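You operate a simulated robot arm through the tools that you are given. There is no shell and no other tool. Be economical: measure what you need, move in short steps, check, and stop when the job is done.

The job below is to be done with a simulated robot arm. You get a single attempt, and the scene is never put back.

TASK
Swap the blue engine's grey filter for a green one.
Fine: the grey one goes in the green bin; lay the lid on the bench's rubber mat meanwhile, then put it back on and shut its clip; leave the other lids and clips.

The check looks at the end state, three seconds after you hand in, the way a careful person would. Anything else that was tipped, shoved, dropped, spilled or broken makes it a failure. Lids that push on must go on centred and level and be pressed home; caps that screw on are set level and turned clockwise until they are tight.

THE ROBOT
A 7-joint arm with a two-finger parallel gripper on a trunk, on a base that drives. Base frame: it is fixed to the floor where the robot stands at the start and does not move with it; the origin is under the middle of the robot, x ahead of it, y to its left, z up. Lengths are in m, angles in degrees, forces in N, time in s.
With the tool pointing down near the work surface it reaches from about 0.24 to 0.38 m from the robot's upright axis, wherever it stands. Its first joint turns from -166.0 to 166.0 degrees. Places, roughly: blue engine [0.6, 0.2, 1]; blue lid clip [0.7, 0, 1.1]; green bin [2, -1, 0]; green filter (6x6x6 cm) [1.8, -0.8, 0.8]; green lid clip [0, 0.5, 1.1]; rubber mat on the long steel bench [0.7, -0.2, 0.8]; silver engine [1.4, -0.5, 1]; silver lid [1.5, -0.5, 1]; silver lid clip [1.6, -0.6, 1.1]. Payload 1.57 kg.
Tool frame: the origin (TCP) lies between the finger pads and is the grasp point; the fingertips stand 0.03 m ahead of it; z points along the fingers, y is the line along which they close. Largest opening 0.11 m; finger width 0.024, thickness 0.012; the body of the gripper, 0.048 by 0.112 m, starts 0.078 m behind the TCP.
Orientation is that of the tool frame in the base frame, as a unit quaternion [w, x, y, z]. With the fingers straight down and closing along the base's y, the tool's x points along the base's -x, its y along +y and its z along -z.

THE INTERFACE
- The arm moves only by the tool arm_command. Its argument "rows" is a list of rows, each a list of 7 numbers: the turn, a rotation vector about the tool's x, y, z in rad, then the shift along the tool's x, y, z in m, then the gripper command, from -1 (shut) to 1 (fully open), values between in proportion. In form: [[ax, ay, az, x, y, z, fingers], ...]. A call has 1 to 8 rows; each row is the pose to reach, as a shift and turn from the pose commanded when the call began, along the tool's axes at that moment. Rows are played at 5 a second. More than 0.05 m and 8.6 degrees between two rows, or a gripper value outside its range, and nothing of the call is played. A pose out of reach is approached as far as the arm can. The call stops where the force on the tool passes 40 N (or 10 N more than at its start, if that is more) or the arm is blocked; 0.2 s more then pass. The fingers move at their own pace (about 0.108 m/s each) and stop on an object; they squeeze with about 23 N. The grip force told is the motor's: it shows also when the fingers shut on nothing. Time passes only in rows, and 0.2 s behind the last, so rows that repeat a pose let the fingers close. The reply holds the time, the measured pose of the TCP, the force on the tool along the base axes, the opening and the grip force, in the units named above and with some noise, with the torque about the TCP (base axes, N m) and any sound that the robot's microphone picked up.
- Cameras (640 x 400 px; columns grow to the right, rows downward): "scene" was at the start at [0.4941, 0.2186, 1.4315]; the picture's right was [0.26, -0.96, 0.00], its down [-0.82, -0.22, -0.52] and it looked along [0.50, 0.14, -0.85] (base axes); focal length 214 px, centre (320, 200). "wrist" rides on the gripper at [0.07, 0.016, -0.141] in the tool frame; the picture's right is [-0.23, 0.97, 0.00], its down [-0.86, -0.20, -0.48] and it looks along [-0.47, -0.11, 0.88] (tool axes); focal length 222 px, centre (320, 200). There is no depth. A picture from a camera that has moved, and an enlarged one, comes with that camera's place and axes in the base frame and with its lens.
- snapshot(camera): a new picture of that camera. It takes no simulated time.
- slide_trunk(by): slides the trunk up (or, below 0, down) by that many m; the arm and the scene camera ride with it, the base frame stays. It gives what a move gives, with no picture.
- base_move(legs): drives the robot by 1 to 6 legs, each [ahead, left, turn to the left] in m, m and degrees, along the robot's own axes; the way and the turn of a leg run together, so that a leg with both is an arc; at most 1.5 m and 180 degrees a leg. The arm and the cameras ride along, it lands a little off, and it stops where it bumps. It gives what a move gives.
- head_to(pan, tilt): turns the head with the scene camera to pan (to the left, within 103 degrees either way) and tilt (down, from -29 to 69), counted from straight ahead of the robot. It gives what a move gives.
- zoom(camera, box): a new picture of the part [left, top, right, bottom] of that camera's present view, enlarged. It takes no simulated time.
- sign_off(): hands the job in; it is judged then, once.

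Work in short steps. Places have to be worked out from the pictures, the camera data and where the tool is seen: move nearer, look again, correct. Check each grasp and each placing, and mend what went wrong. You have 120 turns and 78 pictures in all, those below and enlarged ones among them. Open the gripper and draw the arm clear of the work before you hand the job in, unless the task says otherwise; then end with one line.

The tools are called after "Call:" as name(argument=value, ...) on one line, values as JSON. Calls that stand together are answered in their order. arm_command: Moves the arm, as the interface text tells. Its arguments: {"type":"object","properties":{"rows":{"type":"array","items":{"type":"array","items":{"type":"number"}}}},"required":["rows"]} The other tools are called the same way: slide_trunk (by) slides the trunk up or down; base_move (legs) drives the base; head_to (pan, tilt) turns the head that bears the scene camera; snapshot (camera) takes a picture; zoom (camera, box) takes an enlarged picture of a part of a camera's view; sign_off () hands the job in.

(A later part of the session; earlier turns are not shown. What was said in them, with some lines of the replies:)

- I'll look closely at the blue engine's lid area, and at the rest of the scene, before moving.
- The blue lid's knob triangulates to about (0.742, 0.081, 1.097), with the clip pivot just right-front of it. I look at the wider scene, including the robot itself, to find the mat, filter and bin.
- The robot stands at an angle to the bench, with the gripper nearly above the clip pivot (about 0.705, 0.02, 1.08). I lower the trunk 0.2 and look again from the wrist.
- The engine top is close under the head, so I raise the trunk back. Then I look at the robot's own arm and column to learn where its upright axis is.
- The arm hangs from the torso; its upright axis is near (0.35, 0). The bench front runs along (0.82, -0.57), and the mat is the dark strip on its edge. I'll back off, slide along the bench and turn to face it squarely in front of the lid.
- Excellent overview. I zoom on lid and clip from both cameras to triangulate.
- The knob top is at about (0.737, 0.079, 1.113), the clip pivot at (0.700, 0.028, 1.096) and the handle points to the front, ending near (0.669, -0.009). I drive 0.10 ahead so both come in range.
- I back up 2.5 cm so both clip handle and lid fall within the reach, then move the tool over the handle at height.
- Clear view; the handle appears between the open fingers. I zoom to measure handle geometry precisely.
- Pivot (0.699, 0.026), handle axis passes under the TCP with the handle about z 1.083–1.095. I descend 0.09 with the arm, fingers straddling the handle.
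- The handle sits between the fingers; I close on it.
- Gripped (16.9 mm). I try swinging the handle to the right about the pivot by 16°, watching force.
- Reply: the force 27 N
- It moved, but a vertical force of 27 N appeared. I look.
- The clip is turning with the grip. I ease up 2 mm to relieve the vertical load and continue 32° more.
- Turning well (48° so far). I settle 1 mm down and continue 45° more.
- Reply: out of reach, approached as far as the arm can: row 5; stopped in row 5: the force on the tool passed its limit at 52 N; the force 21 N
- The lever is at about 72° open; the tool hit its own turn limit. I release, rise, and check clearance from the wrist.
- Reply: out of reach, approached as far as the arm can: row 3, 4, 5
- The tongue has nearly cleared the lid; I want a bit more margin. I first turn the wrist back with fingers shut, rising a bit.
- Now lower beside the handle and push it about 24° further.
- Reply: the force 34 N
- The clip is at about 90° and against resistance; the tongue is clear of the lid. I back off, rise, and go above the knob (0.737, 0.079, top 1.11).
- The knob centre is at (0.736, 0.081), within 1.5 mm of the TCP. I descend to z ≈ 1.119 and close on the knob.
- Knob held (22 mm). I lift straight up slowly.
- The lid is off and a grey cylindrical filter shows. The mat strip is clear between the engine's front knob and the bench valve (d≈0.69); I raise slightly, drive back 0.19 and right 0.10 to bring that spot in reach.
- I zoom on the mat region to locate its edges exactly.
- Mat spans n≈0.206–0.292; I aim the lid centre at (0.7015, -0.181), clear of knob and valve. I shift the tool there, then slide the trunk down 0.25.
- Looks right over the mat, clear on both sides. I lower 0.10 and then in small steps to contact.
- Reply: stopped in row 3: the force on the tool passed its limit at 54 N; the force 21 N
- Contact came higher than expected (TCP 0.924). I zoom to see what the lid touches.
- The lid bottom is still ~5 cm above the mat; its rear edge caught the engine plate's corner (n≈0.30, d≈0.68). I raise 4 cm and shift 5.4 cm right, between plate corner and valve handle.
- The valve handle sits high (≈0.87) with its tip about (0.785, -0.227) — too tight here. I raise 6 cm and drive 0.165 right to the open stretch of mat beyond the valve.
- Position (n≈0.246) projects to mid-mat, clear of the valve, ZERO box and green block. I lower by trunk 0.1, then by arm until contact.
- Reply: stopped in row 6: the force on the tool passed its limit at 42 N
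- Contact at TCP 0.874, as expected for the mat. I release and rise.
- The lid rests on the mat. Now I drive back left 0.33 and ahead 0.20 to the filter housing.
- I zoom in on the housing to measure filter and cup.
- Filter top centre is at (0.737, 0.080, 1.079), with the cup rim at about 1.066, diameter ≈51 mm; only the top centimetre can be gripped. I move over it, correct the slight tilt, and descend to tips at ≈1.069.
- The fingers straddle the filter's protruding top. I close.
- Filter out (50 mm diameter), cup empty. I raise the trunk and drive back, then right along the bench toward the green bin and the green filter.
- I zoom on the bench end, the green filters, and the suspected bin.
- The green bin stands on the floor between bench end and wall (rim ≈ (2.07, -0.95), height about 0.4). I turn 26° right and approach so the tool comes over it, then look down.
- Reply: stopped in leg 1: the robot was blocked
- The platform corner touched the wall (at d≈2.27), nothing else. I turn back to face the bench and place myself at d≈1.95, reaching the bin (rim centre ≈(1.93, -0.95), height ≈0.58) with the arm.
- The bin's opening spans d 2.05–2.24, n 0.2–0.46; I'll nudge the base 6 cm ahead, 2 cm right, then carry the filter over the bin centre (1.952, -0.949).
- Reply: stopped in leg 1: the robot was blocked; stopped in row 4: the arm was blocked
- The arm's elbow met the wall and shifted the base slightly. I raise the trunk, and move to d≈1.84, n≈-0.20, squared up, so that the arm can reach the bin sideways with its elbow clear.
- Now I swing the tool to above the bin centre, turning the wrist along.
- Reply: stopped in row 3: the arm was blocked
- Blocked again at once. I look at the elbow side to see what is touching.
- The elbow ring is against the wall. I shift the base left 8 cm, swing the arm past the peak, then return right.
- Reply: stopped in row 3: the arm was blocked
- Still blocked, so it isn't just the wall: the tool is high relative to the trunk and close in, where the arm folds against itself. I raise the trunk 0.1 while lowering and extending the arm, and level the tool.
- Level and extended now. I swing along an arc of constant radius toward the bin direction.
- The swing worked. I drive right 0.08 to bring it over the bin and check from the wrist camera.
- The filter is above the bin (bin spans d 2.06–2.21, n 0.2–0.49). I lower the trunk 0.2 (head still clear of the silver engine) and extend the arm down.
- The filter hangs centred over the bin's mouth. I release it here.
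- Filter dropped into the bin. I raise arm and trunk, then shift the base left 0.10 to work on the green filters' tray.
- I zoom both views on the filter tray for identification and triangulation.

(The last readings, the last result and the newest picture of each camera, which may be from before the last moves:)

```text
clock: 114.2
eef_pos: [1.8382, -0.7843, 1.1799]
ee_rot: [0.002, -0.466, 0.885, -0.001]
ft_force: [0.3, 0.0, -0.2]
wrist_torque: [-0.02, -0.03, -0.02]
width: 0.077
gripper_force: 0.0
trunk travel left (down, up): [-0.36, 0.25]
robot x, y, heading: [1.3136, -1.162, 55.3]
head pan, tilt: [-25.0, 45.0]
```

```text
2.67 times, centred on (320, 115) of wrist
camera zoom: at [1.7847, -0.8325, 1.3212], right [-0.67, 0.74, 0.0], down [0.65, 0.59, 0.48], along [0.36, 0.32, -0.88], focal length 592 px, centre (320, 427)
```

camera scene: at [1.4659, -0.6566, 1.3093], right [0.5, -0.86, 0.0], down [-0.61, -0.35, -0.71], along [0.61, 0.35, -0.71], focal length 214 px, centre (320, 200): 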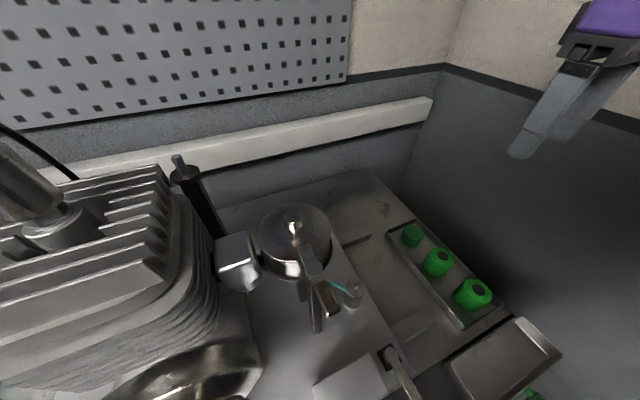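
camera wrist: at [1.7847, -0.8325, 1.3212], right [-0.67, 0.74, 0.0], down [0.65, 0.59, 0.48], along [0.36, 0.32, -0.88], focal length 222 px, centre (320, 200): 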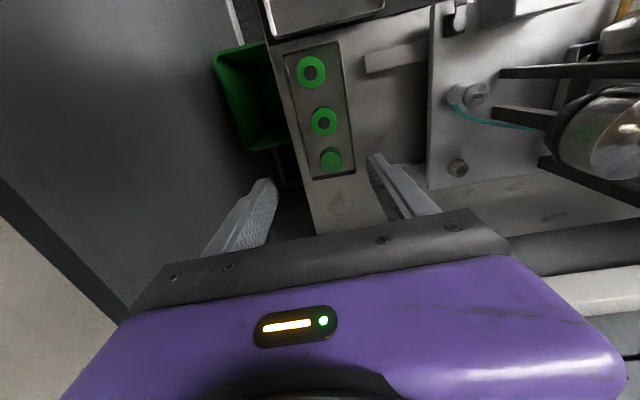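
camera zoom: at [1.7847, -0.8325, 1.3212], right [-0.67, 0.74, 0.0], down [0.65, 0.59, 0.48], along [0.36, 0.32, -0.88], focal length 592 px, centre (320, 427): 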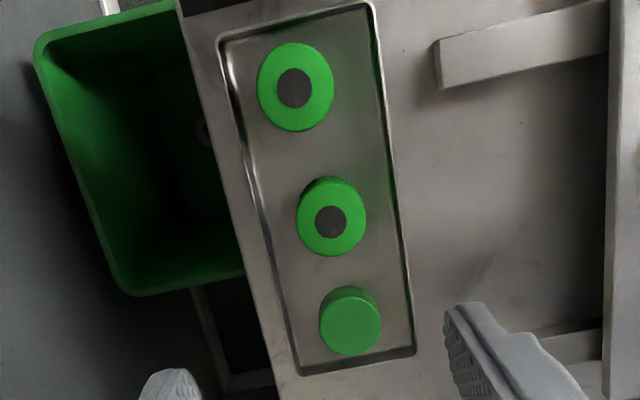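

All three have equal diameter, but the rear one is a short plain piece; the middle one with the hole (top at (1.838, -0.775, 0.858)) is the listed filter. I lower trunk 0.1 and align, descending to TCP ≈0.92 first.

Call:
slide_trunk(by=-0.1)

Call:
arm_command(rows=[[0, 0, 0, -0.0078, 0.0051, 0.03, 0.3], [0, 0, 0, -0.0078, 0.0051, 0.07, 0.3], [0, 0, 0, -0.0078, 0.0051, 0.11, 0.3], [0, 0, 0, -0.0078, 0.0051, 0.15, 0.3], [0, 0, 0, -0.0078, 0.0051, 0.165, 0.3], [0, 0, 0, -0.0078, 0.0051, 0.165, 0.3]])

Call:
snapshot(camera="wrist")

```text
clock: 115.5
eef_pos: [1.8373, -0.7833, 1.0788]
ee_rot: [0.002, -0.465, 0.885, 0.0]
ft_force: [-0.4, -0.2, 0.1]
wrist_torque: [0.03, 0.01, -0.02]
width: 0.0768
gripper_force: 0.1
trunk travel left (down, up): [-0.26, 0.35]
robot x, y, heading: [1.3122, -1.1629, 55.2]
head pan, tilt: [-25.0, 45.0]
```

```text
clock: 116.9
eef_pos: [1.8376, -0.7763, 0.9147]
ee_rot: [0.002, -0.465, 0.885, 0.0]
ft_force: [0.3, 0.7, -0.1]
wrist_torque: [0.0, 0.03, 0.02]
width: 0.0717
gripper_force: 0.2
trunk travel left (down, up): [-0.26, 0.35]
robot x, y, heading: [1.3112, -1.16, 55.2]
head pan, tilt: [-25.0, 45.0]
```

```text
15 pictures are left
camera wrist: at [1.7842, -0.8238, 1.0559], right [-0.67, 0.74, 0.0], down [0.65, 0.59, 0.48], along [0.36, 0.32, -0.88], focal length 222 px, centre (320, 200)
```

wrist: 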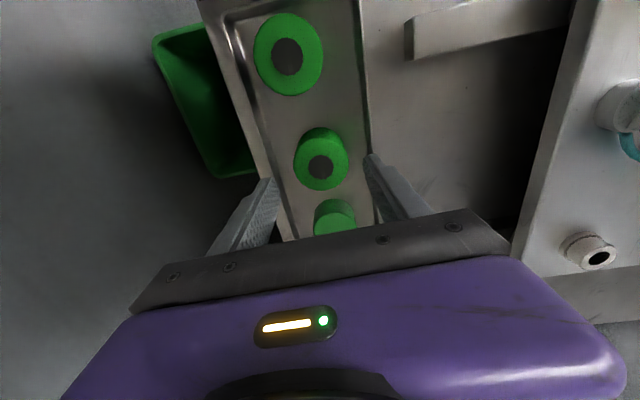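

Aligned to within 2 mm. I descend 0.039 and close on its top.

Call:
arm_command(rows=[[0, 0, 0, 0, 0, 0.02, 0.3], [0, 0, 0, 0, 0, 0.039, 0.3], [0, 0, 0, 0, 0, 0.039, 0.3], [0, 0, 0, 0, 0, 0.039, -1], [0, 0, 0, 0, 0, 0.039, -1], [0, 0, 0, 0, 0, 0.039, -1], [0, 0, 0, 0, 0, 0.039, -1]])

Call:
arm_command(rows=[[0, 0, 0, 0, 0, -0.01, -1], [0, 0, 0, 0, 0, -0.04, -1], [0, 0, 0, 0, 0, -0.08, -1], [0, 0, 0, 0, 0, -0.12, -1], [0, 0, 0, 0, 0, -0.16, -1], [0, 0, 0, 0, 0, -0.195, -1]])

Call:
slide_trunk(by=0.25)

Call:
snapshot(camera="wrist")

```text
clock: 118.5
eef_pos: [1.839, -0.774, 0.8772]
ee_rot: [0.0, -0.465, 0.885, 0.0]
ft_force: [0.3, 0.7, -0.6]
wrist_torque: [0.01, 0.02, -0.02]
width: 0.0501
gripper_force: 23.3
trunk travel left (down, up): [-0.26, 0.35]
robot x, y, heading: [1.3145, -1.1602, 55.1]
head pan, tilt: [-25.0, 45.0]
```

```text
clock: 119.9
eef_pos: [1.8396, -0.7771, 1.0692]
ee_rot: [0.001, -0.466, 0.885, 0.0]
ft_force: [0.5, -0.3, 0.3]
wrist_torque: [0.0, 0.04, 0.01]
width: 0.0502
gripper_force: 22.9
trunk travel left (down, up): [-0.26, 0.35]
robot x, y, heading: [1.3128, -1.1609, 55.4]
head pan, tilt: [-25.0, 45.0]
```

```text
clock: 122.5
eef_pos: [1.8386, -0.7757, 1.3204]
ee_rot: [0.0, -0.465, 0.885, -0.001]
ft_force: [-0.9, -0.2, 0.2]
wrist_torque: [0.0, 0.01, 0.0]
width: 0.0501
gripper_force: 23.7
trunk travel left (down, up): [-0.51, 0.1]
robot x, y, heading: [1.3168, -1.1626, 55.1]
head pan, tilt: [-25.0, 45.0]
```

```text
14 pictures are left
camera wrist: at [1.7854, -0.824, 1.4608], right [-0.67, 0.74, 0.0], down [0.65, 0.59, 0.48], along [0.36, 0.32, -0.88], focal length 222 px, centre (320, 200)
```

wrist: 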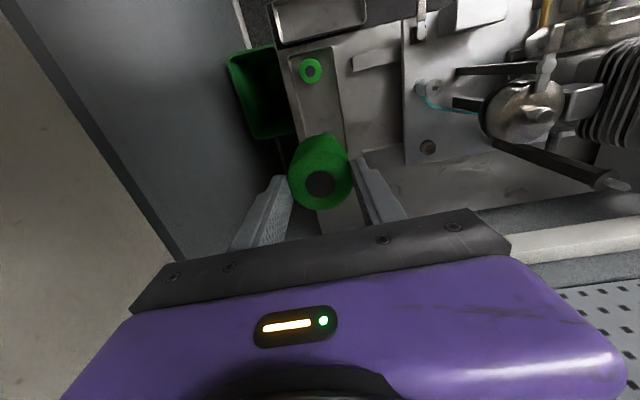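

The green filter is held firmly (same 50 mm size). I back away, drive left 1.195 along the bench, and recentre the arm.

Call:
base_move(legs=[[-0.2, 0, 0.2], [0, 1.195, 0]])

Call:
arm_command(rows=[[0, 0, 0, -0.018, 0.04, 0, -1], [0, 0, 0, -0.036, 0.08, 0, -1], [0, 0, 0, -0.054, 0.12, 0, -1], [0, 0, 0, -0.072, 0.16, 0, -1], [0, 0, 0, -0.09, 0.2, 0, -1], [0, 0, 0, -0.09, 0.2, 0, -1]])

```text
clock: 129.9
eef_pos: [0.7346, -0.247, 1.3197]
ee_rot: [0.001, -0.462, 0.887, -0.001]
ft_force: [-0.7, 0.0, -0.5]
wrist_torque: [0.0, -0.01, 0.04]
width: 0.0499
gripper_force: 22.9
trunk travel left (down, up): [-0.51, 0.1]
robot x, y, heading: [0.2065, -0.6315, 54.6]
head pan, tilt: [-25.0, 45.0]
```

```text
clock: 131.3
eef_pos: [0.6262, -0.0591, 1.3184]
ee_rot: [0.001, -0.462, 0.887, 0.001]
ft_force: [-0.3, 1.3, 0.1]
wrist_torque: [-0.03, 0.0, -0.01]
width: 0.0497
gripper_force: 22.9
trunk travel left (down, up): [-0.51, 0.1]
robot x, y, heading: [0.2108, -0.6294, 54.5]
head pan, tilt: [-25.0, 45.0]
```

Now ahead 0.17 with a small heading trim, then a look.

Call:
base_move(legs=[[0.17, -0.01, 0.6]])

Call:
head_to(pan=-30, tilt=55)

Call:
snapshot(camera="scene")

```text
clock: 132.7
eef_pos: [0.7222, 0.0796, 1.3197]
ee_rot: [0.001, -0.467, 0.884, -0.001]
ft_force: [-0.2, 0.3, -0.4]
wrist_torque: [0.0, 0.04, 0.02]
width: 0.0501
gripper_force: 23.0
trunk travel left (down, up): [-0.51, 0.1]
robot x, y, heading: [0.3133, -0.496, 55.5]
head pan, tilt: [-25.0, 45.0]
```

```text
clock: 133.4
eef_pos: [0.7227, 0.0805, 1.3184]
ee_rot: [0.002, -0.468, 0.884, 0.0]
ft_force: [0.4, -0.3, 0.8]
wrist_torque: [0.0, 0.03, 0.01]
width: 0.0501
gripper_force: 23.2
trunk travel left (down, up): [-0.51, 0.1]
robot x, y, heading: [0.311, -0.4955, 55.8]
head pan, tilt: [-30.0, 55.0]
```

```text
13 pictures are left
camera scene: at [0.4557, -0.0001, 1.4458], right [0.43, -0.9, 0.0], down [-0.74, -0.35, -0.57], along [0.52, 0.25, -0.82], focal length 214 px, centre (320, 200)
```

scene: 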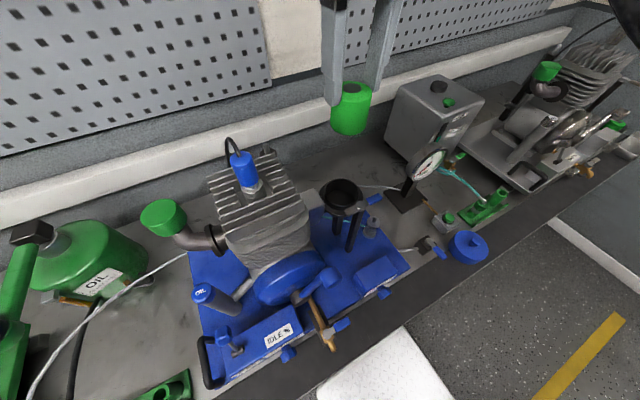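

I align over the cup (0.738, 0.080) and lower the trunk 0.13.

Call:
arm_command(rows=[[0, 0, 0, -0.0045, -0.0063, 0, -1], [0, 0, 0, -0.009, -0.0126, 0, -1], [0, 0, 0, -0.009, -0.0126, 0, -1]])

Call:
slide_trunk(by=-0.13)

Call:
zoom(camera="wrist", box=[240, 60, 400, 230])

```text
clock: 134.2
eef_pos: [0.7375, 0.082, 1.319]
ee_rot: [0.001, -0.468, 0.884, 0.0]
ft_force: [0.3, -0.2, 0.0]
wrist_torque: [0.0, -0.01, 0.0]
width: 0.0497
gripper_force: 22.6
trunk travel left (down, up): [-0.51, 0.1]
robot x, y, heading: [0.311, -0.495, 55.3]
head pan, tilt: [-30.0, 55.0]
```

```text
clock: 135.8
eef_pos: [0.7381, 0.0808, 1.1885]
ee_rot: [0.002, -0.468, 0.884, -0.001]
ft_force: [-0.1, 0.4, 0.1]
wrist_torque: [-0.05, -0.03, 0.04]
width: 0.0496
gripper_force: 22.8
trunk travel left (down, up): [-0.38, 0.23]
robot x, y, heading: [0.313, -0.4988, 55.5]
head pan, tilt: [-30.0, 55.0]
```

```text
2.35 times, centred on (320, 145) of wrist
camera zoom: at [0.6846, 0.0326, 1.3303], right [-0.68, 0.74, 0.0], down [0.64, 0.59, 0.48], along [0.35, 0.32, -0.88], focal length 523 px, centre (320, 329)
```

zoom: 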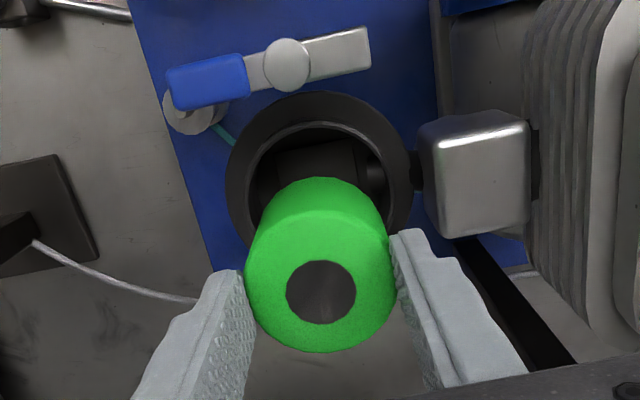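

Lateral alignment looks right. I lower into the cup slowly.

Call:
arm_command(rows=[[0, 0, 0, 0, 0, 0.02, -1], [0, 0, 0, 0, 0, 0.035, -1], [0, 0, 0, 0, 0, 0.05, -1], [0, 0, 0, 0, 0, 0.062, -1], [0, 0, 0, 0, 0, 0.072, -1], [0, 0, 0, 0, 0, 0.08, -1], [0, 0, 0, 0, 0, 0.085, -1], [0, 0, 0, 0, 0, 0.089, -1]])

```text
clock: 137.6
eef_pos: [0.7385, 0.0811, 1.0997]
ee_rot: [0.001, -0.468, 0.884, 0.0]
ft_force: [-0.2, -0.5, -0.4]
wrist_torque: [0.04, 0.04, -0.04]
width: 0.0496
gripper_force: 22.9
trunk travel left (down, up): [-0.38, 0.23]
robot x, y, heading: [0.3114, -0.4996, 56.0]
head pan, tilt: [-30.0, 55.0]
```

No contact yet; a few more millimetres down.

Call:
arm_command(rows=[[0, 0, 0, 0, 0, 0.0015, -1], [0, 0, 0, 0, 0, 0.003, -1], [0, 0, 0, 0, 0, 0.0045, -1]])

Call:
zoom(camera="scene", box=[270, 110, 430, 250])

```text
clock: 138.4
eef_pos: [0.7389, 0.081, 1.0965]
ee_rot: [0.001, -0.468, 0.884, 0.0]
ft_force: [-0.3, -1.2, 6.6]
wrist_torque: [-0.12, 0.02, 0.0]
width: 0.0498
gripper_force: 23.1
trunk travel left (down, up): [-0.38, 0.23]
robot x, y, heading: [0.3147, -0.4962, 55.6]
head pan, tilt: [-30.0, 55.0]
```

```text
2.86 times, centred on (350, 180) of scene
camera zoom: at [0.4556, -0.0003, 1.316], right [0.43, -0.9, 0.0], down [-0.74, -0.35, -0.57], along [0.52, 0.25, -0.82], focal length 613 px, centre (234, 257)
```

zoom: 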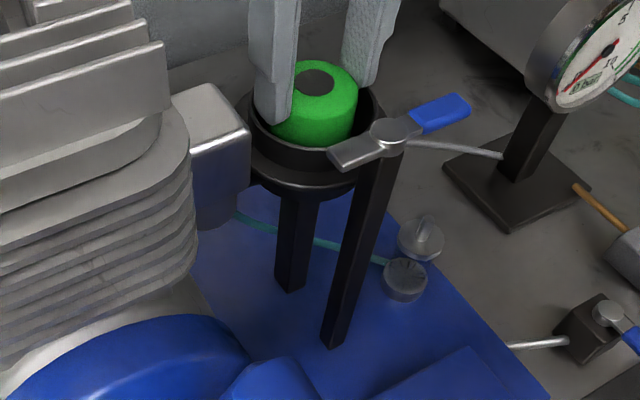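

Contact at TCP 1.0965 — seated. I open just slightly and rise, then look.

Call:
arm_command(rows=[[0, 0, 0, 0, 0, 0, 0.02], [0, 0, 0, 0, 0, 0, 0.02], [0, 0, 0, 0, 0, -0.01, 0.02], [0, 0, 0, 0, 0, -0.03, 0.1], [0, 0, 0, 0, 0, -0.07, 0.2], [0, 0, 0, 0, 0, -0.105, 0.2]])

Call:
zoom(camera="scene", box=[270, 110, 430, 250])

```text
clock: 139.8
eef_pos: [0.7385, 0.0792, 1.198]
ee_rot: [0.001, -0.467, 0.884, -0.001]
ft_force: [0.5, 0.2, 0.1]
wrist_torque: [0.0, 0.02, 0.01]
width: 0.066
gripper_force: 0.0
trunk travel left (down, up): [-0.38, 0.23]
robot x, y, heading: [0.3108, -0.4982, 55.6]
head pan, tilt: [-30.0, 55.0]
```

```text
2.86 times, centred on (350, 180) of scene
camera zoom: at [0.4559, -0.0001, 1.3157], right [0.43, -0.9, 0.0], down [-0.74, -0.35, -0.57], along [0.52, 0.25, -0.82], focal length 613 px, centre (234, 257)
```

zoom: 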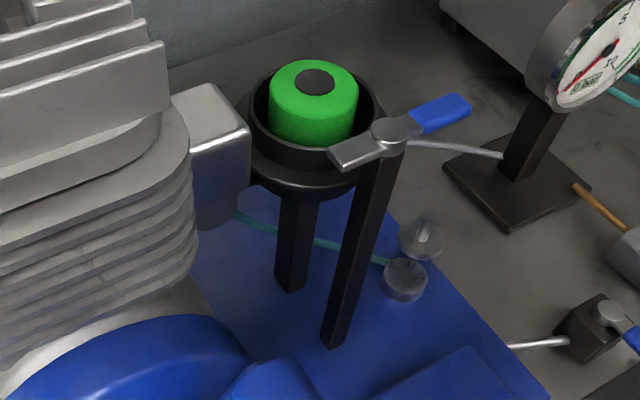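

The green filter is seated. Now I fetch the lid: back 0.19, right 0.34, then look down at it.

Call:
base_move(legs=[[-0.19, 0, 0], [0, -0.34, 0]])

Call:
snapshot(camera="wrist")

```text
clock: 143.2
eef_pos: [0.9213, -0.2739, 1.1974]
ee_rot: [0.002, -0.466, 0.885, 0.0]
ft_force: [-0.3, -0.1, -0.2]
wrist_torque: [0.01, 0.0, 0.01]
width: 0.0661
gripper_force: 0.2
trunk travel left (down, up): [-0.38, 0.23]
robot x, y, heading: [0.4931, -0.8502, 55.4]
head pan, tilt: [-30.0, 55.0]
```

```text
9 pictures are left
camera wrist: at [0.8669, -0.3217, 1.3398], right [-0.67, 0.74, 0.0], down [0.65, 0.59, 0.48], along [0.36, 0.32, -0.88], focal length 222 px, centre (320, 200)
```

wrist: 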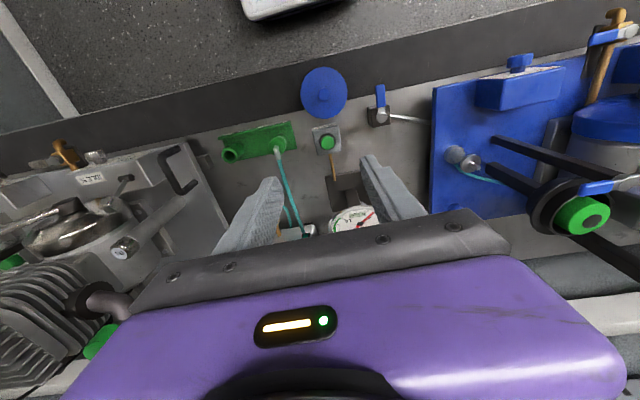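

The knob appears near (0.88, -0.30). I move above it, lower 0.2 with the trunk, and take a closer measure.

Call:
arm_command(rows=[[0, 0, 0, 0.0233, 0.0091, 0, 0.1], [0, 0, 0, 0.0466, 0.0182, 0, 0.1], [0, 0, 0, 0.0466, 0.0182, 0, 0.1]])

Call:
slide_trunk(by=-0.25)

Call:
zoom(camera="wrist", box=[240, 80, 400, 220])

```text
clock: 144.0
eef_pos: [0.8794, -0.3022, 1.1987]
ee_rot: [0.001, -0.466, 0.885, 0.001]
ft_force: [-0.4, -0.8, 0.3]
wrist_torque: [0.0, 0.01, -0.02]
width: 0.0606
gripper_force: 0.0
trunk travel left (down, up): [-0.38, 0.23]
robot x, y, heading: [0.4916, -0.848, 55.2]
head pan, tilt: [-30.0, 55.0]
```

```text
clock: 146.6
eef_pos: [0.8796, -0.3027, 0.9479]
ee_rot: [0.001, -0.466, 0.885, 0.0]
ft_force: [0.0, 0.1, 0.3]
wrist_torque: [-0.02, 0.02, 0.03]
width: 0.0605
gripper_force: 0.1
trunk travel left (down, up): [-0.13, 0.48]
robot x, y, heading: [0.4921, -0.8498, 55.2]
head pan, tilt: [-30.0, 55.0]
```

```text
2.86 times, centred on (320, 150) of wrist
camera zoom: at [0.8259, -0.3503, 1.0896], right [-0.67, 0.74, 0.0], down [0.65, 0.59, 0.48], along [0.36, 0.32, -0.88], focal length 635 px, centre (320, 343)
```

zoom: 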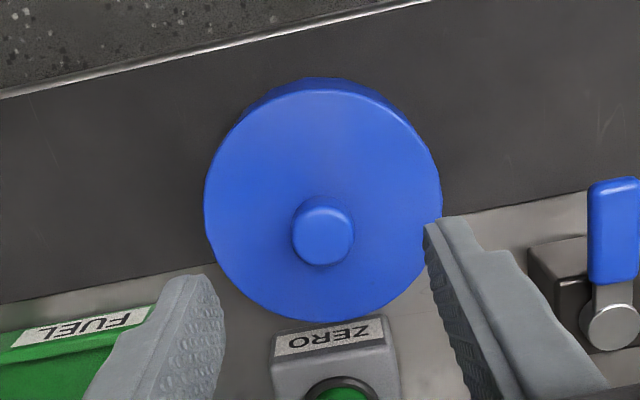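

The knob centre is at (0.883, -0.298); I correct 5.6 mm and descend to TCP 0.874, then grip.

Call:
arm_command(rows=[[0, 0, 0, -0.0056, -0.0005, 0, 0.1], [0, 0, 0, -0.0056, -0.0005, 0.035, 0.1], [0, 0, 0, -0.0056, -0.0005, 0.065, 0.1], [0, 0, 0, -0.0056, -0.0005, 0.0735, 0.1], [0, 0, 0, -0.0056, -0.0005, 0.0735, 0.1], [0, 0, 0, -0.0056, -0.0005, 0.0735, -1], [0, 0, 0, -0.0056, -0.0005, 0.0735, -1], [0, 0, 0, -0.0056, -0.0005, 0.0735, -1]])

Call:
arm_command(rows=[[0, 0, 0, 0, 0, -0.01, -1], [0, 0, 0, 0, 0, -0.04, -1], [0, 0, 0, 0, 0, -0.07, -1], [0, 0, 0, 0, 0, -0.08, -1]])

Call:
zoom(camera="wrist", box=[240, 80, 400, 220])

```text
clock: 148.4
eef_pos: [0.8837, -0.2979, 0.8753]
ee_rot: [0.001, -0.466, 0.885, 0.0]
ft_force: [0.5, 0.0, 1.2]
wrist_torque: [0.0, -0.02, 0.04]
width: 0.0223
gripper_force: 22.7
trunk travel left (down, up): [-0.13, 0.48]
robot x, y, heading: [0.4923, -0.8499, 55.3]
head pan, tilt: [-30.0, 55.0]
```

```text
clock: 149.4
eef_pos: [0.881, -0.2975, 0.9547]
ee_rot: [0.001, -0.465, 0.885, 0.0]
ft_force: [0.4, 0.1, 0.2]
wrist_torque: [0.0, 0.02, 0.0]
width: 0.0224
gripper_force: 23.0
trunk travel left (down, up): [-0.13, 0.48]
robot x, y, heading: [0.4904, -0.8498, 55.2]
head pan, tilt: [-30.0, 55.0]
```

```text
2.86 times, centred on (320, 150) of wrist
camera zoom: at [0.8281, -0.3459, 1.0965], right [-0.67, 0.74, 0.0], down [0.65, 0.59, 0.48], along [0.36, 0.32, -0.88], focal length 635 px, centre (320, 343)
```

zoom: 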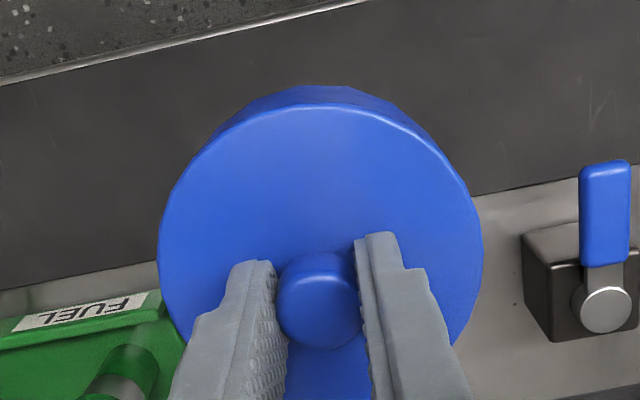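

The lid is held and centred on the grip. I raise, drive back left 0.34 and ahead 0.19 to the housing.

Call:
slide_trunk(by=0.28)

Call:
base_move(legs=[[0, 0.34, 0], [0.2, 0, 0]])

```text
clock: 152.2
eef_pos: [0.8809, -0.2975, 1.2349]
ee_rot: [0.001, -0.466, 0.885, 0.0]
ft_force: [0.3, 0.0, -0.5]
wrist_torque: [-0.05, -0.05, 0.03]
width: 0.0226
gripper_force: 22.8
trunk travel left (down, up): [-0.41, 0.2]
robot x, y, heading: [0.4913, -0.8494, 55.4]
head pan, tilt: [-30.0, 55.0]
```

```text
clock: 155.7
eef_pos: [0.719, 0.0603, 1.2352]
ee_rot: [0.001, -0.464, 0.886, 0.0]
ft_force: [0.3, 0.2, -1.2]
wrist_torque: [0.0, -0.01, 0.03]
width: 0.0225
gripper_force: 22.8
trunk travel left (down, up): [-0.41, 0.2]
robot x, y, heading: [0.3299, -0.4874, 55.2]
head pan, tilt: [-30.0, 55.0]
```

I align over the cup and descend to just above the rim, then look.

Call:
arm_command(rows=[[0, 0, 0, -0.0135, -0.0022, 0, -1], [0, 0, 0, -0.027, -0.0044, 0, -1], [0, 0, 0, -0.027, -0.0044, 0.03, -1], [0, 0, 0, -0.027, -0.0044, 0.06, -1], [0, 0, 0, -0.027, -0.0044, 0.078, -1], [0, 0, 0, -0.027, -0.0044, 0.078, -1]])

Call:
zoom(camera="scene", box=[280, 60, 440, 180])

```text
clock: 157.1
eef_pos: [0.7387, 0.081, 1.1567]
ee_rot: [0.001, -0.463, 0.886, -0.001]
ft_force: [0.0, -0.1, -1.0]
wrist_torque: [0.0, 0.01, -0.01]
width: 0.0224
gripper_force: 22.8
trunk travel left (down, up): [-0.41, 0.2]
robot x, y, heading: [0.3266, -0.4891, 54.9]
head pan, tilt: [-30.0, 55.0]
```

```text
3.33 times, centred on (360, 120) of scene
camera zoom: at [0.4751, 0.0074, 1.3458], right [0.42, -0.91, 0.0], down [-0.74, -0.35, -0.57], along [0.52, 0.24, -0.82], focal length 715 px, centre (187, 467)
```

zoom: 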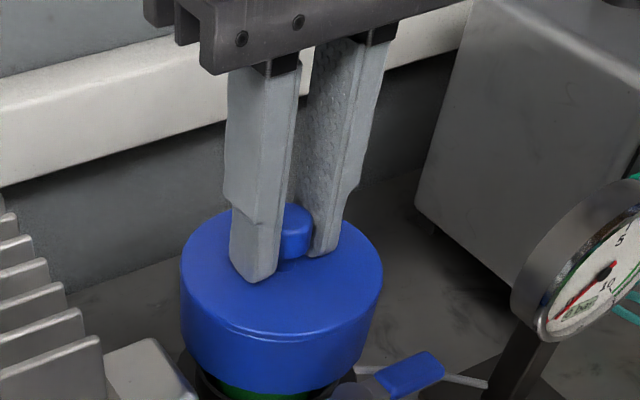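

Level and centred over the cup. I descend slowly to the seated height.

Call:
arm_command(rows=[[0, 0, 0, 0, 0, 0.01, -1], [0, 0, 0, 0, 0, 0.016, -1], [0, 0, 0, 0, 0, 0.021, -1], [0, 0, 0, 0, 0, 0.026, -1], [0, 0, 0, 0, 0, 0.03, -1], [0, 0, 0, 0, 0, 0.033, -1], [0, 0, 0, 0, 0, 0.036, -1]])

```text
clock: 158.7
eef_pos: [0.7385, 0.0805, 1.1206]
ee_rot: [0.001, -0.464, 0.886, -0.001]
ft_force: [0.8, 0.3, -0.4]
wrist_torque: [-0.02, -0.01, 0.01]
width: 0.0223
gripper_force: 23.0
trunk travel left (down, up): [-0.41, 0.2]
robot x, y, heading: [0.3318, -0.4896, 54.8]
head pan, tilt: [-30.0, 55.0]
```

No resistance yet; I press further in 1 mm steps.

Call:
arm_command(rows=[[0, 0, 0, 0, 0, 0.001, -1], [0, 0, 0, 0, 0, 0.002, -1], [0, 0, 0, 0, 0, 0.003, -1], [0, 0, 0, 0, 0, 0.004, -1], [0, 0, 0, 0, 0, 0.005, -1], [0, 0, 0, 0, 0, 0.006, -1]])

```text
clock: 160.1
eef_pos: [0.7392, 0.0802, 1.116]
ee_rot: [0.001, -0.464, 0.886, 0.0]
ft_force: [-1.6, 1.2, 11.0]
wrist_torque: [-0.29, 0.23, 0.03]
width: 0.0223
gripper_force: 23.1
trunk travel left (down, up): [-0.41, 0.2]
robot x, y, heading: [0.3288, -0.4892, 55.0]
head pan, tilt: [-30.0, 55.0]
```

Resistance is building (11 N at 1.116). I press 3 mm more to make sure it's home.

Call:
arm_command(rows=[[0, 0, 0, 0, 0, 0.001, -1], [0, 0, 0, 0, 0, 0.002, -1], [0, 0, 0, 0, 0, 0.003, -1], [0, 0, 0, 0, 0, 0.004, -1]])

Call:
zoom(camera="scene", box=[280, 70, 440, 190])

```text
clock: 160.9
eef_pos: [0.7389, 0.0805, 1.114]
ee_rot: [0.003, -0.464, 0.886, 0.002]
ft_force: [-2.4, -3.6, 22.0]
wrist_torque: [-0.48, 0.33, 0.05]
width: 0.0225
gripper_force: 22.5
trunk travel left (down, up): [-0.41, 0.2]
robot x, y, heading: [0.3298, -0.4882, 54.9]
head pan, tilt: [-30.0, 55.0]
stopped in row 4: the force on the tool passed its limit at 42 N (the readings are from after the stop); the commanded pose is now the measured one
```

```text
3.33 times, centred on (360, 130) of scene
camera zoom: at [0.4746, 0.0069, 1.3459], right [0.42, -0.91, 0.0], down [-0.74, -0.35, -0.57], along [0.52, 0.24, -0.82], focal length 715 px, centre (187, 433)
```

zoom: 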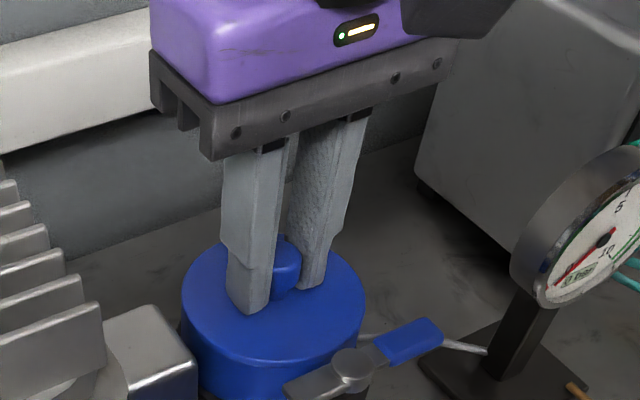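

Pressed with 42 N. I release, then press once more centred on the knob top with shut fingers.

Call:
arm_command(rows=[[0, 0, 0, 0, 0, 0, 0], [0, 0, 0, 0, 0, 0, 0], [0, 0, 0, 0, 0, -0.03, 0], [0, 0, 0, 0, 0, -0.06, -1], [0, 0, 0, 0, 0, -0.06, -1], [0, 0, 0, 0, 0, -0.06, -1]])

Call:
arm_command(rows=[[0, 0, 0, 0, 0, 0.02, -1], [0, 0, 0, 0, 0, 0.026, -1], [0, 0, 0, 0, 0, 0.03, -1], [0, 0, 0, 0, 0, 0.033, -1], [0, 0, 0, 0, 0, 0.036, -1], [0, 0, 0, 0, 0, 0.038, -1], [0, 0, 0, 0, 0, 0.04, -1], [0, 0, 0, 0, 0, 0.042, -1]])

```text
clock: 162.3
eef_pos: [0.7361, 0.0822, 1.1739]
ee_rot: [0.002, -0.463, 0.886, 0.002]
ft_force: [0.0, 0.1, 0.1]
wrist_torque: [0.0, 0.02, -0.02]
width: 0.0
gripper_force: 21.1
trunk travel left (down, up): [-0.41, 0.2]
robot x, y, heading: [0.3263, -0.4865, 54.7]
head pan, tilt: [-30.0, 55.0]
```

```text
clock: 163.7
eef_pos: [0.739, 0.0813, 1.1408]
ee_rot: [0.006, -0.463, 0.886, 0.004]
ft_force: [-2.7, -3.8, 23.1]
wrist_torque: [-0.11, 0.08, 0.08]
width: 0.0
gripper_force: 21.2
trunk travel left (down, up): [-0.41, 0.2]
robot x, y, heading: [0.3241, -0.4901, 54.6]
head pan, tilt: [-30.0, 55.0]
stopped in row 7: the force on the tool passed its limit at 45 N (the readings are from after the stop); the commanded pose is now the measured one
```

The knob top is at 1.111 as at the start — lid home. Now the clip: I rise and move to in front of the tongue (0.659, 0.016) and look.

Call:
arm_command(rows=[[0, 0, 0, 0, 0, -0.03, -1], [0, 0.014, 0, 0, 0, -0.05, -1], [0, 0.014, 0, 0.033, 0.0095, -0.05, -1], [0, 0.014, 0, 0.066, 0.019, -0.05, -1], [0, 0.014, 0, 0.099, 0.0286, -0.05, -1], [0, 0.014, 0, 0.099, 0.0286, -0.05, -1]])

Call:
zoom(camera="wrist", box=[220, 110, 420, 245])

```text
clock: 165.1
eef_pos: [0.6584, 0.0161, 1.1883]
ee_rot: [-0.002, -0.464, 0.886, 0.0]
ft_force: [0.1, 0.7, 0.7]
wrist_torque: [0.02, 0.03, 0.01]
width: 0.0
gripper_force: 21.0
trunk travel left (down, up): [-0.41, 0.2]
robot x, y, heading: [0.3282, -0.4866, 54.9]
head pan, tilt: [-30.0, 55.0]
```

```text
2.96 times, centred on (320, 178) of wrist
camera zoom: at [0.6054, -0.0304, 1.3298], right [-0.67, 0.74, 0.0], down [0.65, 0.59, 0.48], along [0.35, 0.32, -0.88], focal length 658 px, centre (320, 267)
```

zoom: 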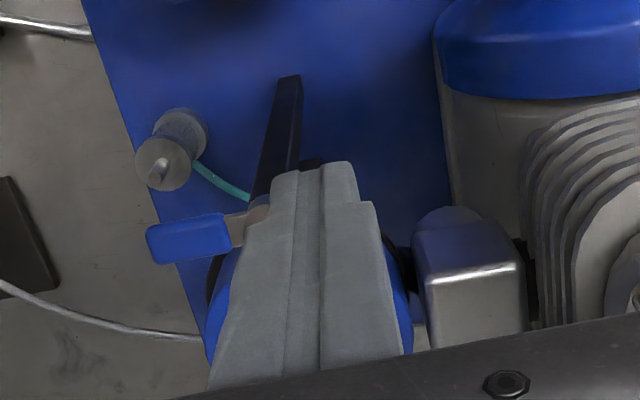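

The handle points to the right (-35°), as thought. I lower in front of the tongue and push it inward ~35–40°.

Call:
arm_command(rows=[[0, 0, 0, 0, 0, 0.045, -1], [0, 0, 0, 0, 0, 0.087, -1], [0, 0, 0, -0.008, 0, 0.087, -1], [0, 0, 0, -0.016, 0, 0.087, -1], [0, 0, 0, -0.023, 0, 0.087, -1], [0, 0, 0, -0.029, 0, 0.087, -1], [0, 0, 0, -0.029, 0, 0.087, -1]])

```text
clock: 166.7
eef_pos: [0.6759, 0.0406, 1.0995]
ee_rot: [-0.002, -0.463, 0.886, -0.001]
ft_force: [0.0, -0.6, -1.0]
wrist_torque: [-0.03, 0.0, 0.0]
width: 0.0
gripper_force: 21.7
trunk travel left (down, up): [-0.41, 0.2]
robot x, y, heading: [0.3253, -0.4887, 54.7]
head pan, tilt: [-30.0, 55.0]
```

I back out, rise, and go over to the handle's right side for a look.

Call:
arm_command(rows=[[0, 0, 0, 0.03, 0, 0, -1], [0, 0, 0, 0.03, 0, -0.045, -1], [0, 0, 0, 0.03, 0, -0.088, -1], [0, 0, 0, 0.04, -0.04, -0.088, -1], [0, 0, 0, 0.04, -0.07, -0.088, -1], [0, 0, 0, 0.04, -0.07, -0.088, -1]])

Call:
zoom(camera="wrist", box=[220, 110, 420, 245])

```text
clock: 168.1
eef_pos: [0.7114, -0.0305, 1.1888]
ee_rot: [-0.002, -0.463, 0.886, -0.001]
ft_force: [-0.1, 0.7, 0.4]
wrist_torque: [-0.02, 0.04, -0.01]
width: 0.0
gripper_force: 21.5
trunk travel left (down, up): [-0.41, 0.2]
robot x, y, heading: [0.3245, -0.4875, 54.6]
head pan, tilt: [-30.0, 55.0]
```

```text
2.96 times, centred on (320, 178) of wrist
camera zoom: at [0.6571, -0.0783, 1.3302], right [-0.67, 0.74, 0.0], down [0.65, 0.59, 0.48], along [0.35, 0.32, -0.88], focal length 658 px, centre (320, 267)
```

zoom: 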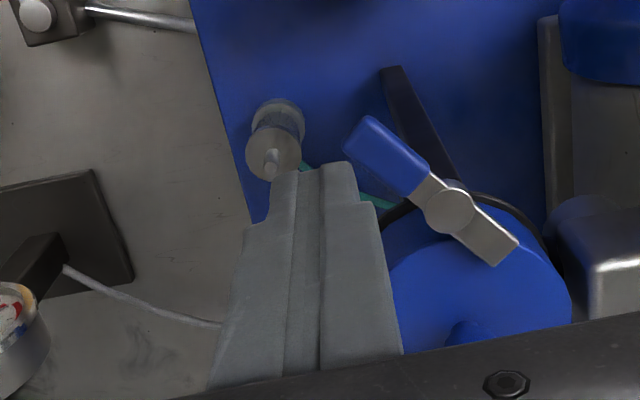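

The handle now points along -y (about 37° still to go). I lower on its right side and push it clockwise to its shut position.

Call:
arm_command(rows=[[0, 0, 0, -0.025, -0.0089, 0, -1], [0, 0, 0, -0.025, -0.0089, 0.045, -1], [0, 0, 0, -0.025, -0.0089, 0.088, -1], [0, 0, 0, -0.017, 0.001, 0.088, -1], [0, 0, 0, -0.01, 0.009, 0.088, -1], [0, 0, 0, -0.003, 0.017, 0.088, -1], [0, 0, 0, 0.0034, 0.0241, 0.088, -1], [0, 0, 0, 0.0034, 0.0241, 0.088, -1]])

Call:
zoom(camera="scene", box=[270, 80, 430, 200])

```text
clock: 169.9
eef_pos: [0.6873, -0.0219, 1.0991]
ee_rot: [-0.001, -0.463, 0.886, 0.0]
ft_force: [0.4, 0.1, -0.2]
wrist_torque: [0.02, 0.0, 0.03]
width: 0.0001
gripper_force: 21.2
trunk travel left (down, up): [-0.41, 0.2]
robot x, y, heading: [0.3287, -0.4854, 55.0]
head pan, tilt: [-30.0, 55.0]
```

```text
3.33 times, centred on (350, 140) of scene
camera zoom: at [0.4751, 0.0074, 1.3458], right [0.42, -0.91, 0.0], down [-0.74, -0.35, -0.57], along [0.52, 0.24, -0.82], focal length 715 px, centre (220, 400)
```

zoom: 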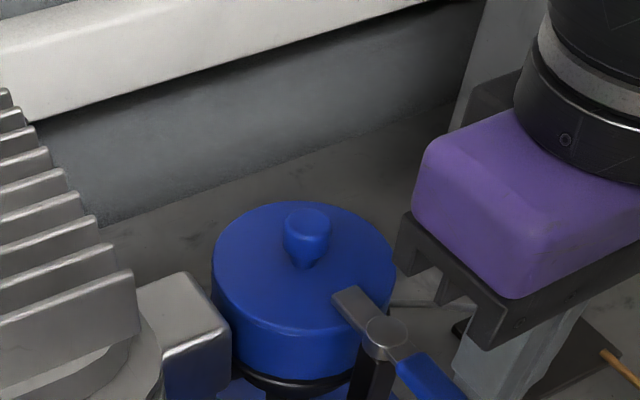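

The tongue is over the lid, perhaps 5° short of its original position. I push 5 mm more, then back off, rise and check.

Call:
arm_command(rows=[[0, 0, 0, 0, 0.002, 0, -1], [0, 0, 0, 0, 0.004, 0, -1], [0, 0, 0, 0, 0.0055, 0, -1], [0, 0, 0, 0, 0.0055, 0, -1]])

```text
clock: 171.1
eef_pos: [0.687, -0.0218, 1.1002]
ee_rot: [0.0, -0.462, 0.887, -0.005]
ft_force: [11.9, -4.8, -5.9]
wrist_torque: [-0.13, -0.04, -0.16]
width: 0.0003
gripper_force: 21.4
trunk travel left (down, up): [-0.41, 0.2]
robot x, y, heading: [0.3308, -0.4867, 55.0]
head pan, tilt: [-30.0, 55.0]
stopped in row 4: the force on the tool passed its limit at 40 N (the readings are from after the stop); the commanded pose is now the measured one
```

A firm stop: 40 N with no movement, so the clip is shut. I back off, rise, and retract for a final look.

Call:
arm_command(rows=[[0, 0, 0, 0, -0.02, 0, -1], [0, 0, 0, 0, -0.02, -0.045, -1], [0, 0, 0, 0, -0.02, -0.085, -1]])

Call:
slide_trunk(by=0.15)

Call:
base_move(legs=[[-0.25, 0, 0]])

Call:
head_to(pan=0, tilt=45)

Call:
snapshot(camera="scene")

```text
clock: 171.9
eef_pos: [0.7016, -0.0307, 1.1845]
ee_rot: [0.0, -0.464, 0.886, -0.004]
ft_force: [0.0, -1.2, -0.3]
wrist_torque: [0.01, 0.03, 0.0]
width: 0.0001
gripper_force: 20.8
trunk travel left (down, up): [-0.41, 0.2]
robot x, y, heading: [0.3231, -0.4916, 54.8]
head pan, tilt: [-30.0, 55.0]
```

```text
clock: 173.6
eef_pos: [0.7017, -0.0314, 1.3332]
ee_rot: [-0.001, -0.462, 0.887, -0.004]
ft_force: [0.3, 0.5, -0.8]
wrist_torque: [0.01, -0.02, 0.03]
width: 0.0
gripper_force: 21.5
trunk travel left (down, up): [-0.56, 0.05]
robot x, y, heading: [0.3251, -0.4911, 54.8]
head pan, tilt: [-30.0, 55.0]
```

```text
clock: 175.4
eef_pos: [0.5622, -0.2314, 1.3344]
ee_rot: [0.0, -0.462, 0.887, -0.004]
ft_force: [-0.4, -0.1, -0.5]
wrist_torque: [-0.01, 0.01, 0.02]
width: 0.0
gripper_force: 20.5
trunk travel left (down, up): [-0.56, 0.05]
robot x, y, heading: [0.1867, -0.6884, 54.5]
head pan, tilt: [-30.0, 55.0]
```

```text
clock: 176.4
eef_pos: [0.5631, -0.2314, 1.3344]
ee_rot: [-0.001, -0.461, 0.887, -0.005]
ft_force: [0.4, 0.0, -0.2]
wrist_torque: [-0.05, -0.03, 0.02]
width: 0.0
gripper_force: 21.0
trunk travel left (down, up): [-0.56, 0.05]
robot x, y, heading: [0.1867, -0.6873, 54.7]
head pan, tilt: [0.0, 45.0]
```

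```text
1 pictures are left
camera scene: at [0.3177, -0.1569, 1.5092], right [0.82, -0.58, 0.0], down [-0.41, -0.58, -0.71], along [0.41, 0.58, -0.71], focal length 214 px, centre (320, 200)
```

scene: 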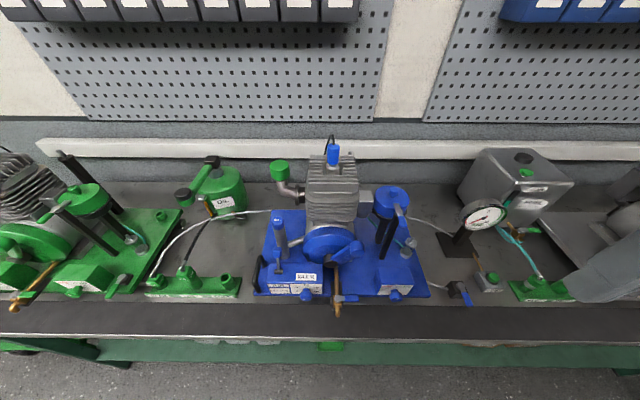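

I use the last picture to check lid and clip up close, and open the gripper.

Call:
arm_command(rows=[[0, 0, 0, 0, 0, 0, 1], [0, 0, 0, 0, 0, 0, 1], [0, 0, 0, 0, 0, 0, 1]])

Call:
zoom(camera="scene", box=[350, 170, 450, 240])

```text
clock: 177.2
eef_pos: [0.5631, -0.2324, 1.3344]
ee_rot: [-0.001, -0.462, 0.887, -0.004]
ft_force: [0.6, 0.5, -0.7]
wrist_torque: [0.03, 0.0, -0.02]
width: 0.1102
gripper_force: 0.1
trunk travel left (down, up): [-0.56, 0.05]
robot x, y, heading: [0.1813, -0.6878, 54.7]
head pan, tilt: [0.0, 45.0]
```

```text
5.71 times, centred on (400, 205) of scene
camera zoom: at [0.3177, -0.1569, 1.5092], right [0.82, -0.58, 0.0], down [-0.41, -0.58, -0.71], along [0.41, 0.58, -0.71], focal length 1226 px, centre (-137, 171)
```

zoom: 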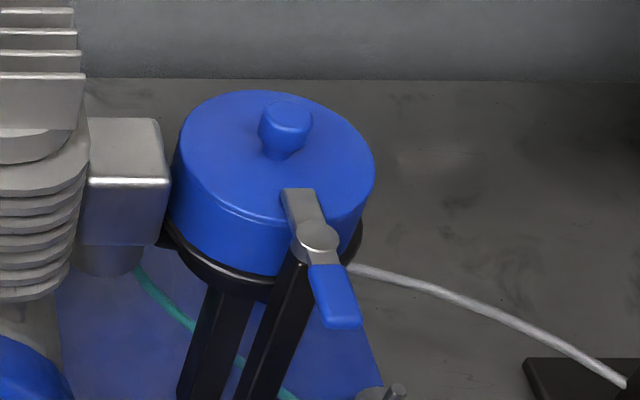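

The lid is level and seated, the clip tongue lies over it as at the start, and the arm is clear with its gripper open. I hand in.

Call:
sign_off()

```text
The job is handed in.
```

The blue engine now has a green filter. The grey one is in the green bin, and the lid is pressed back on with its clip shut; along the way the robot's base and elbow touched the end wall, and the lid brushed the engine's base plate, with nothing seen to move or tip.
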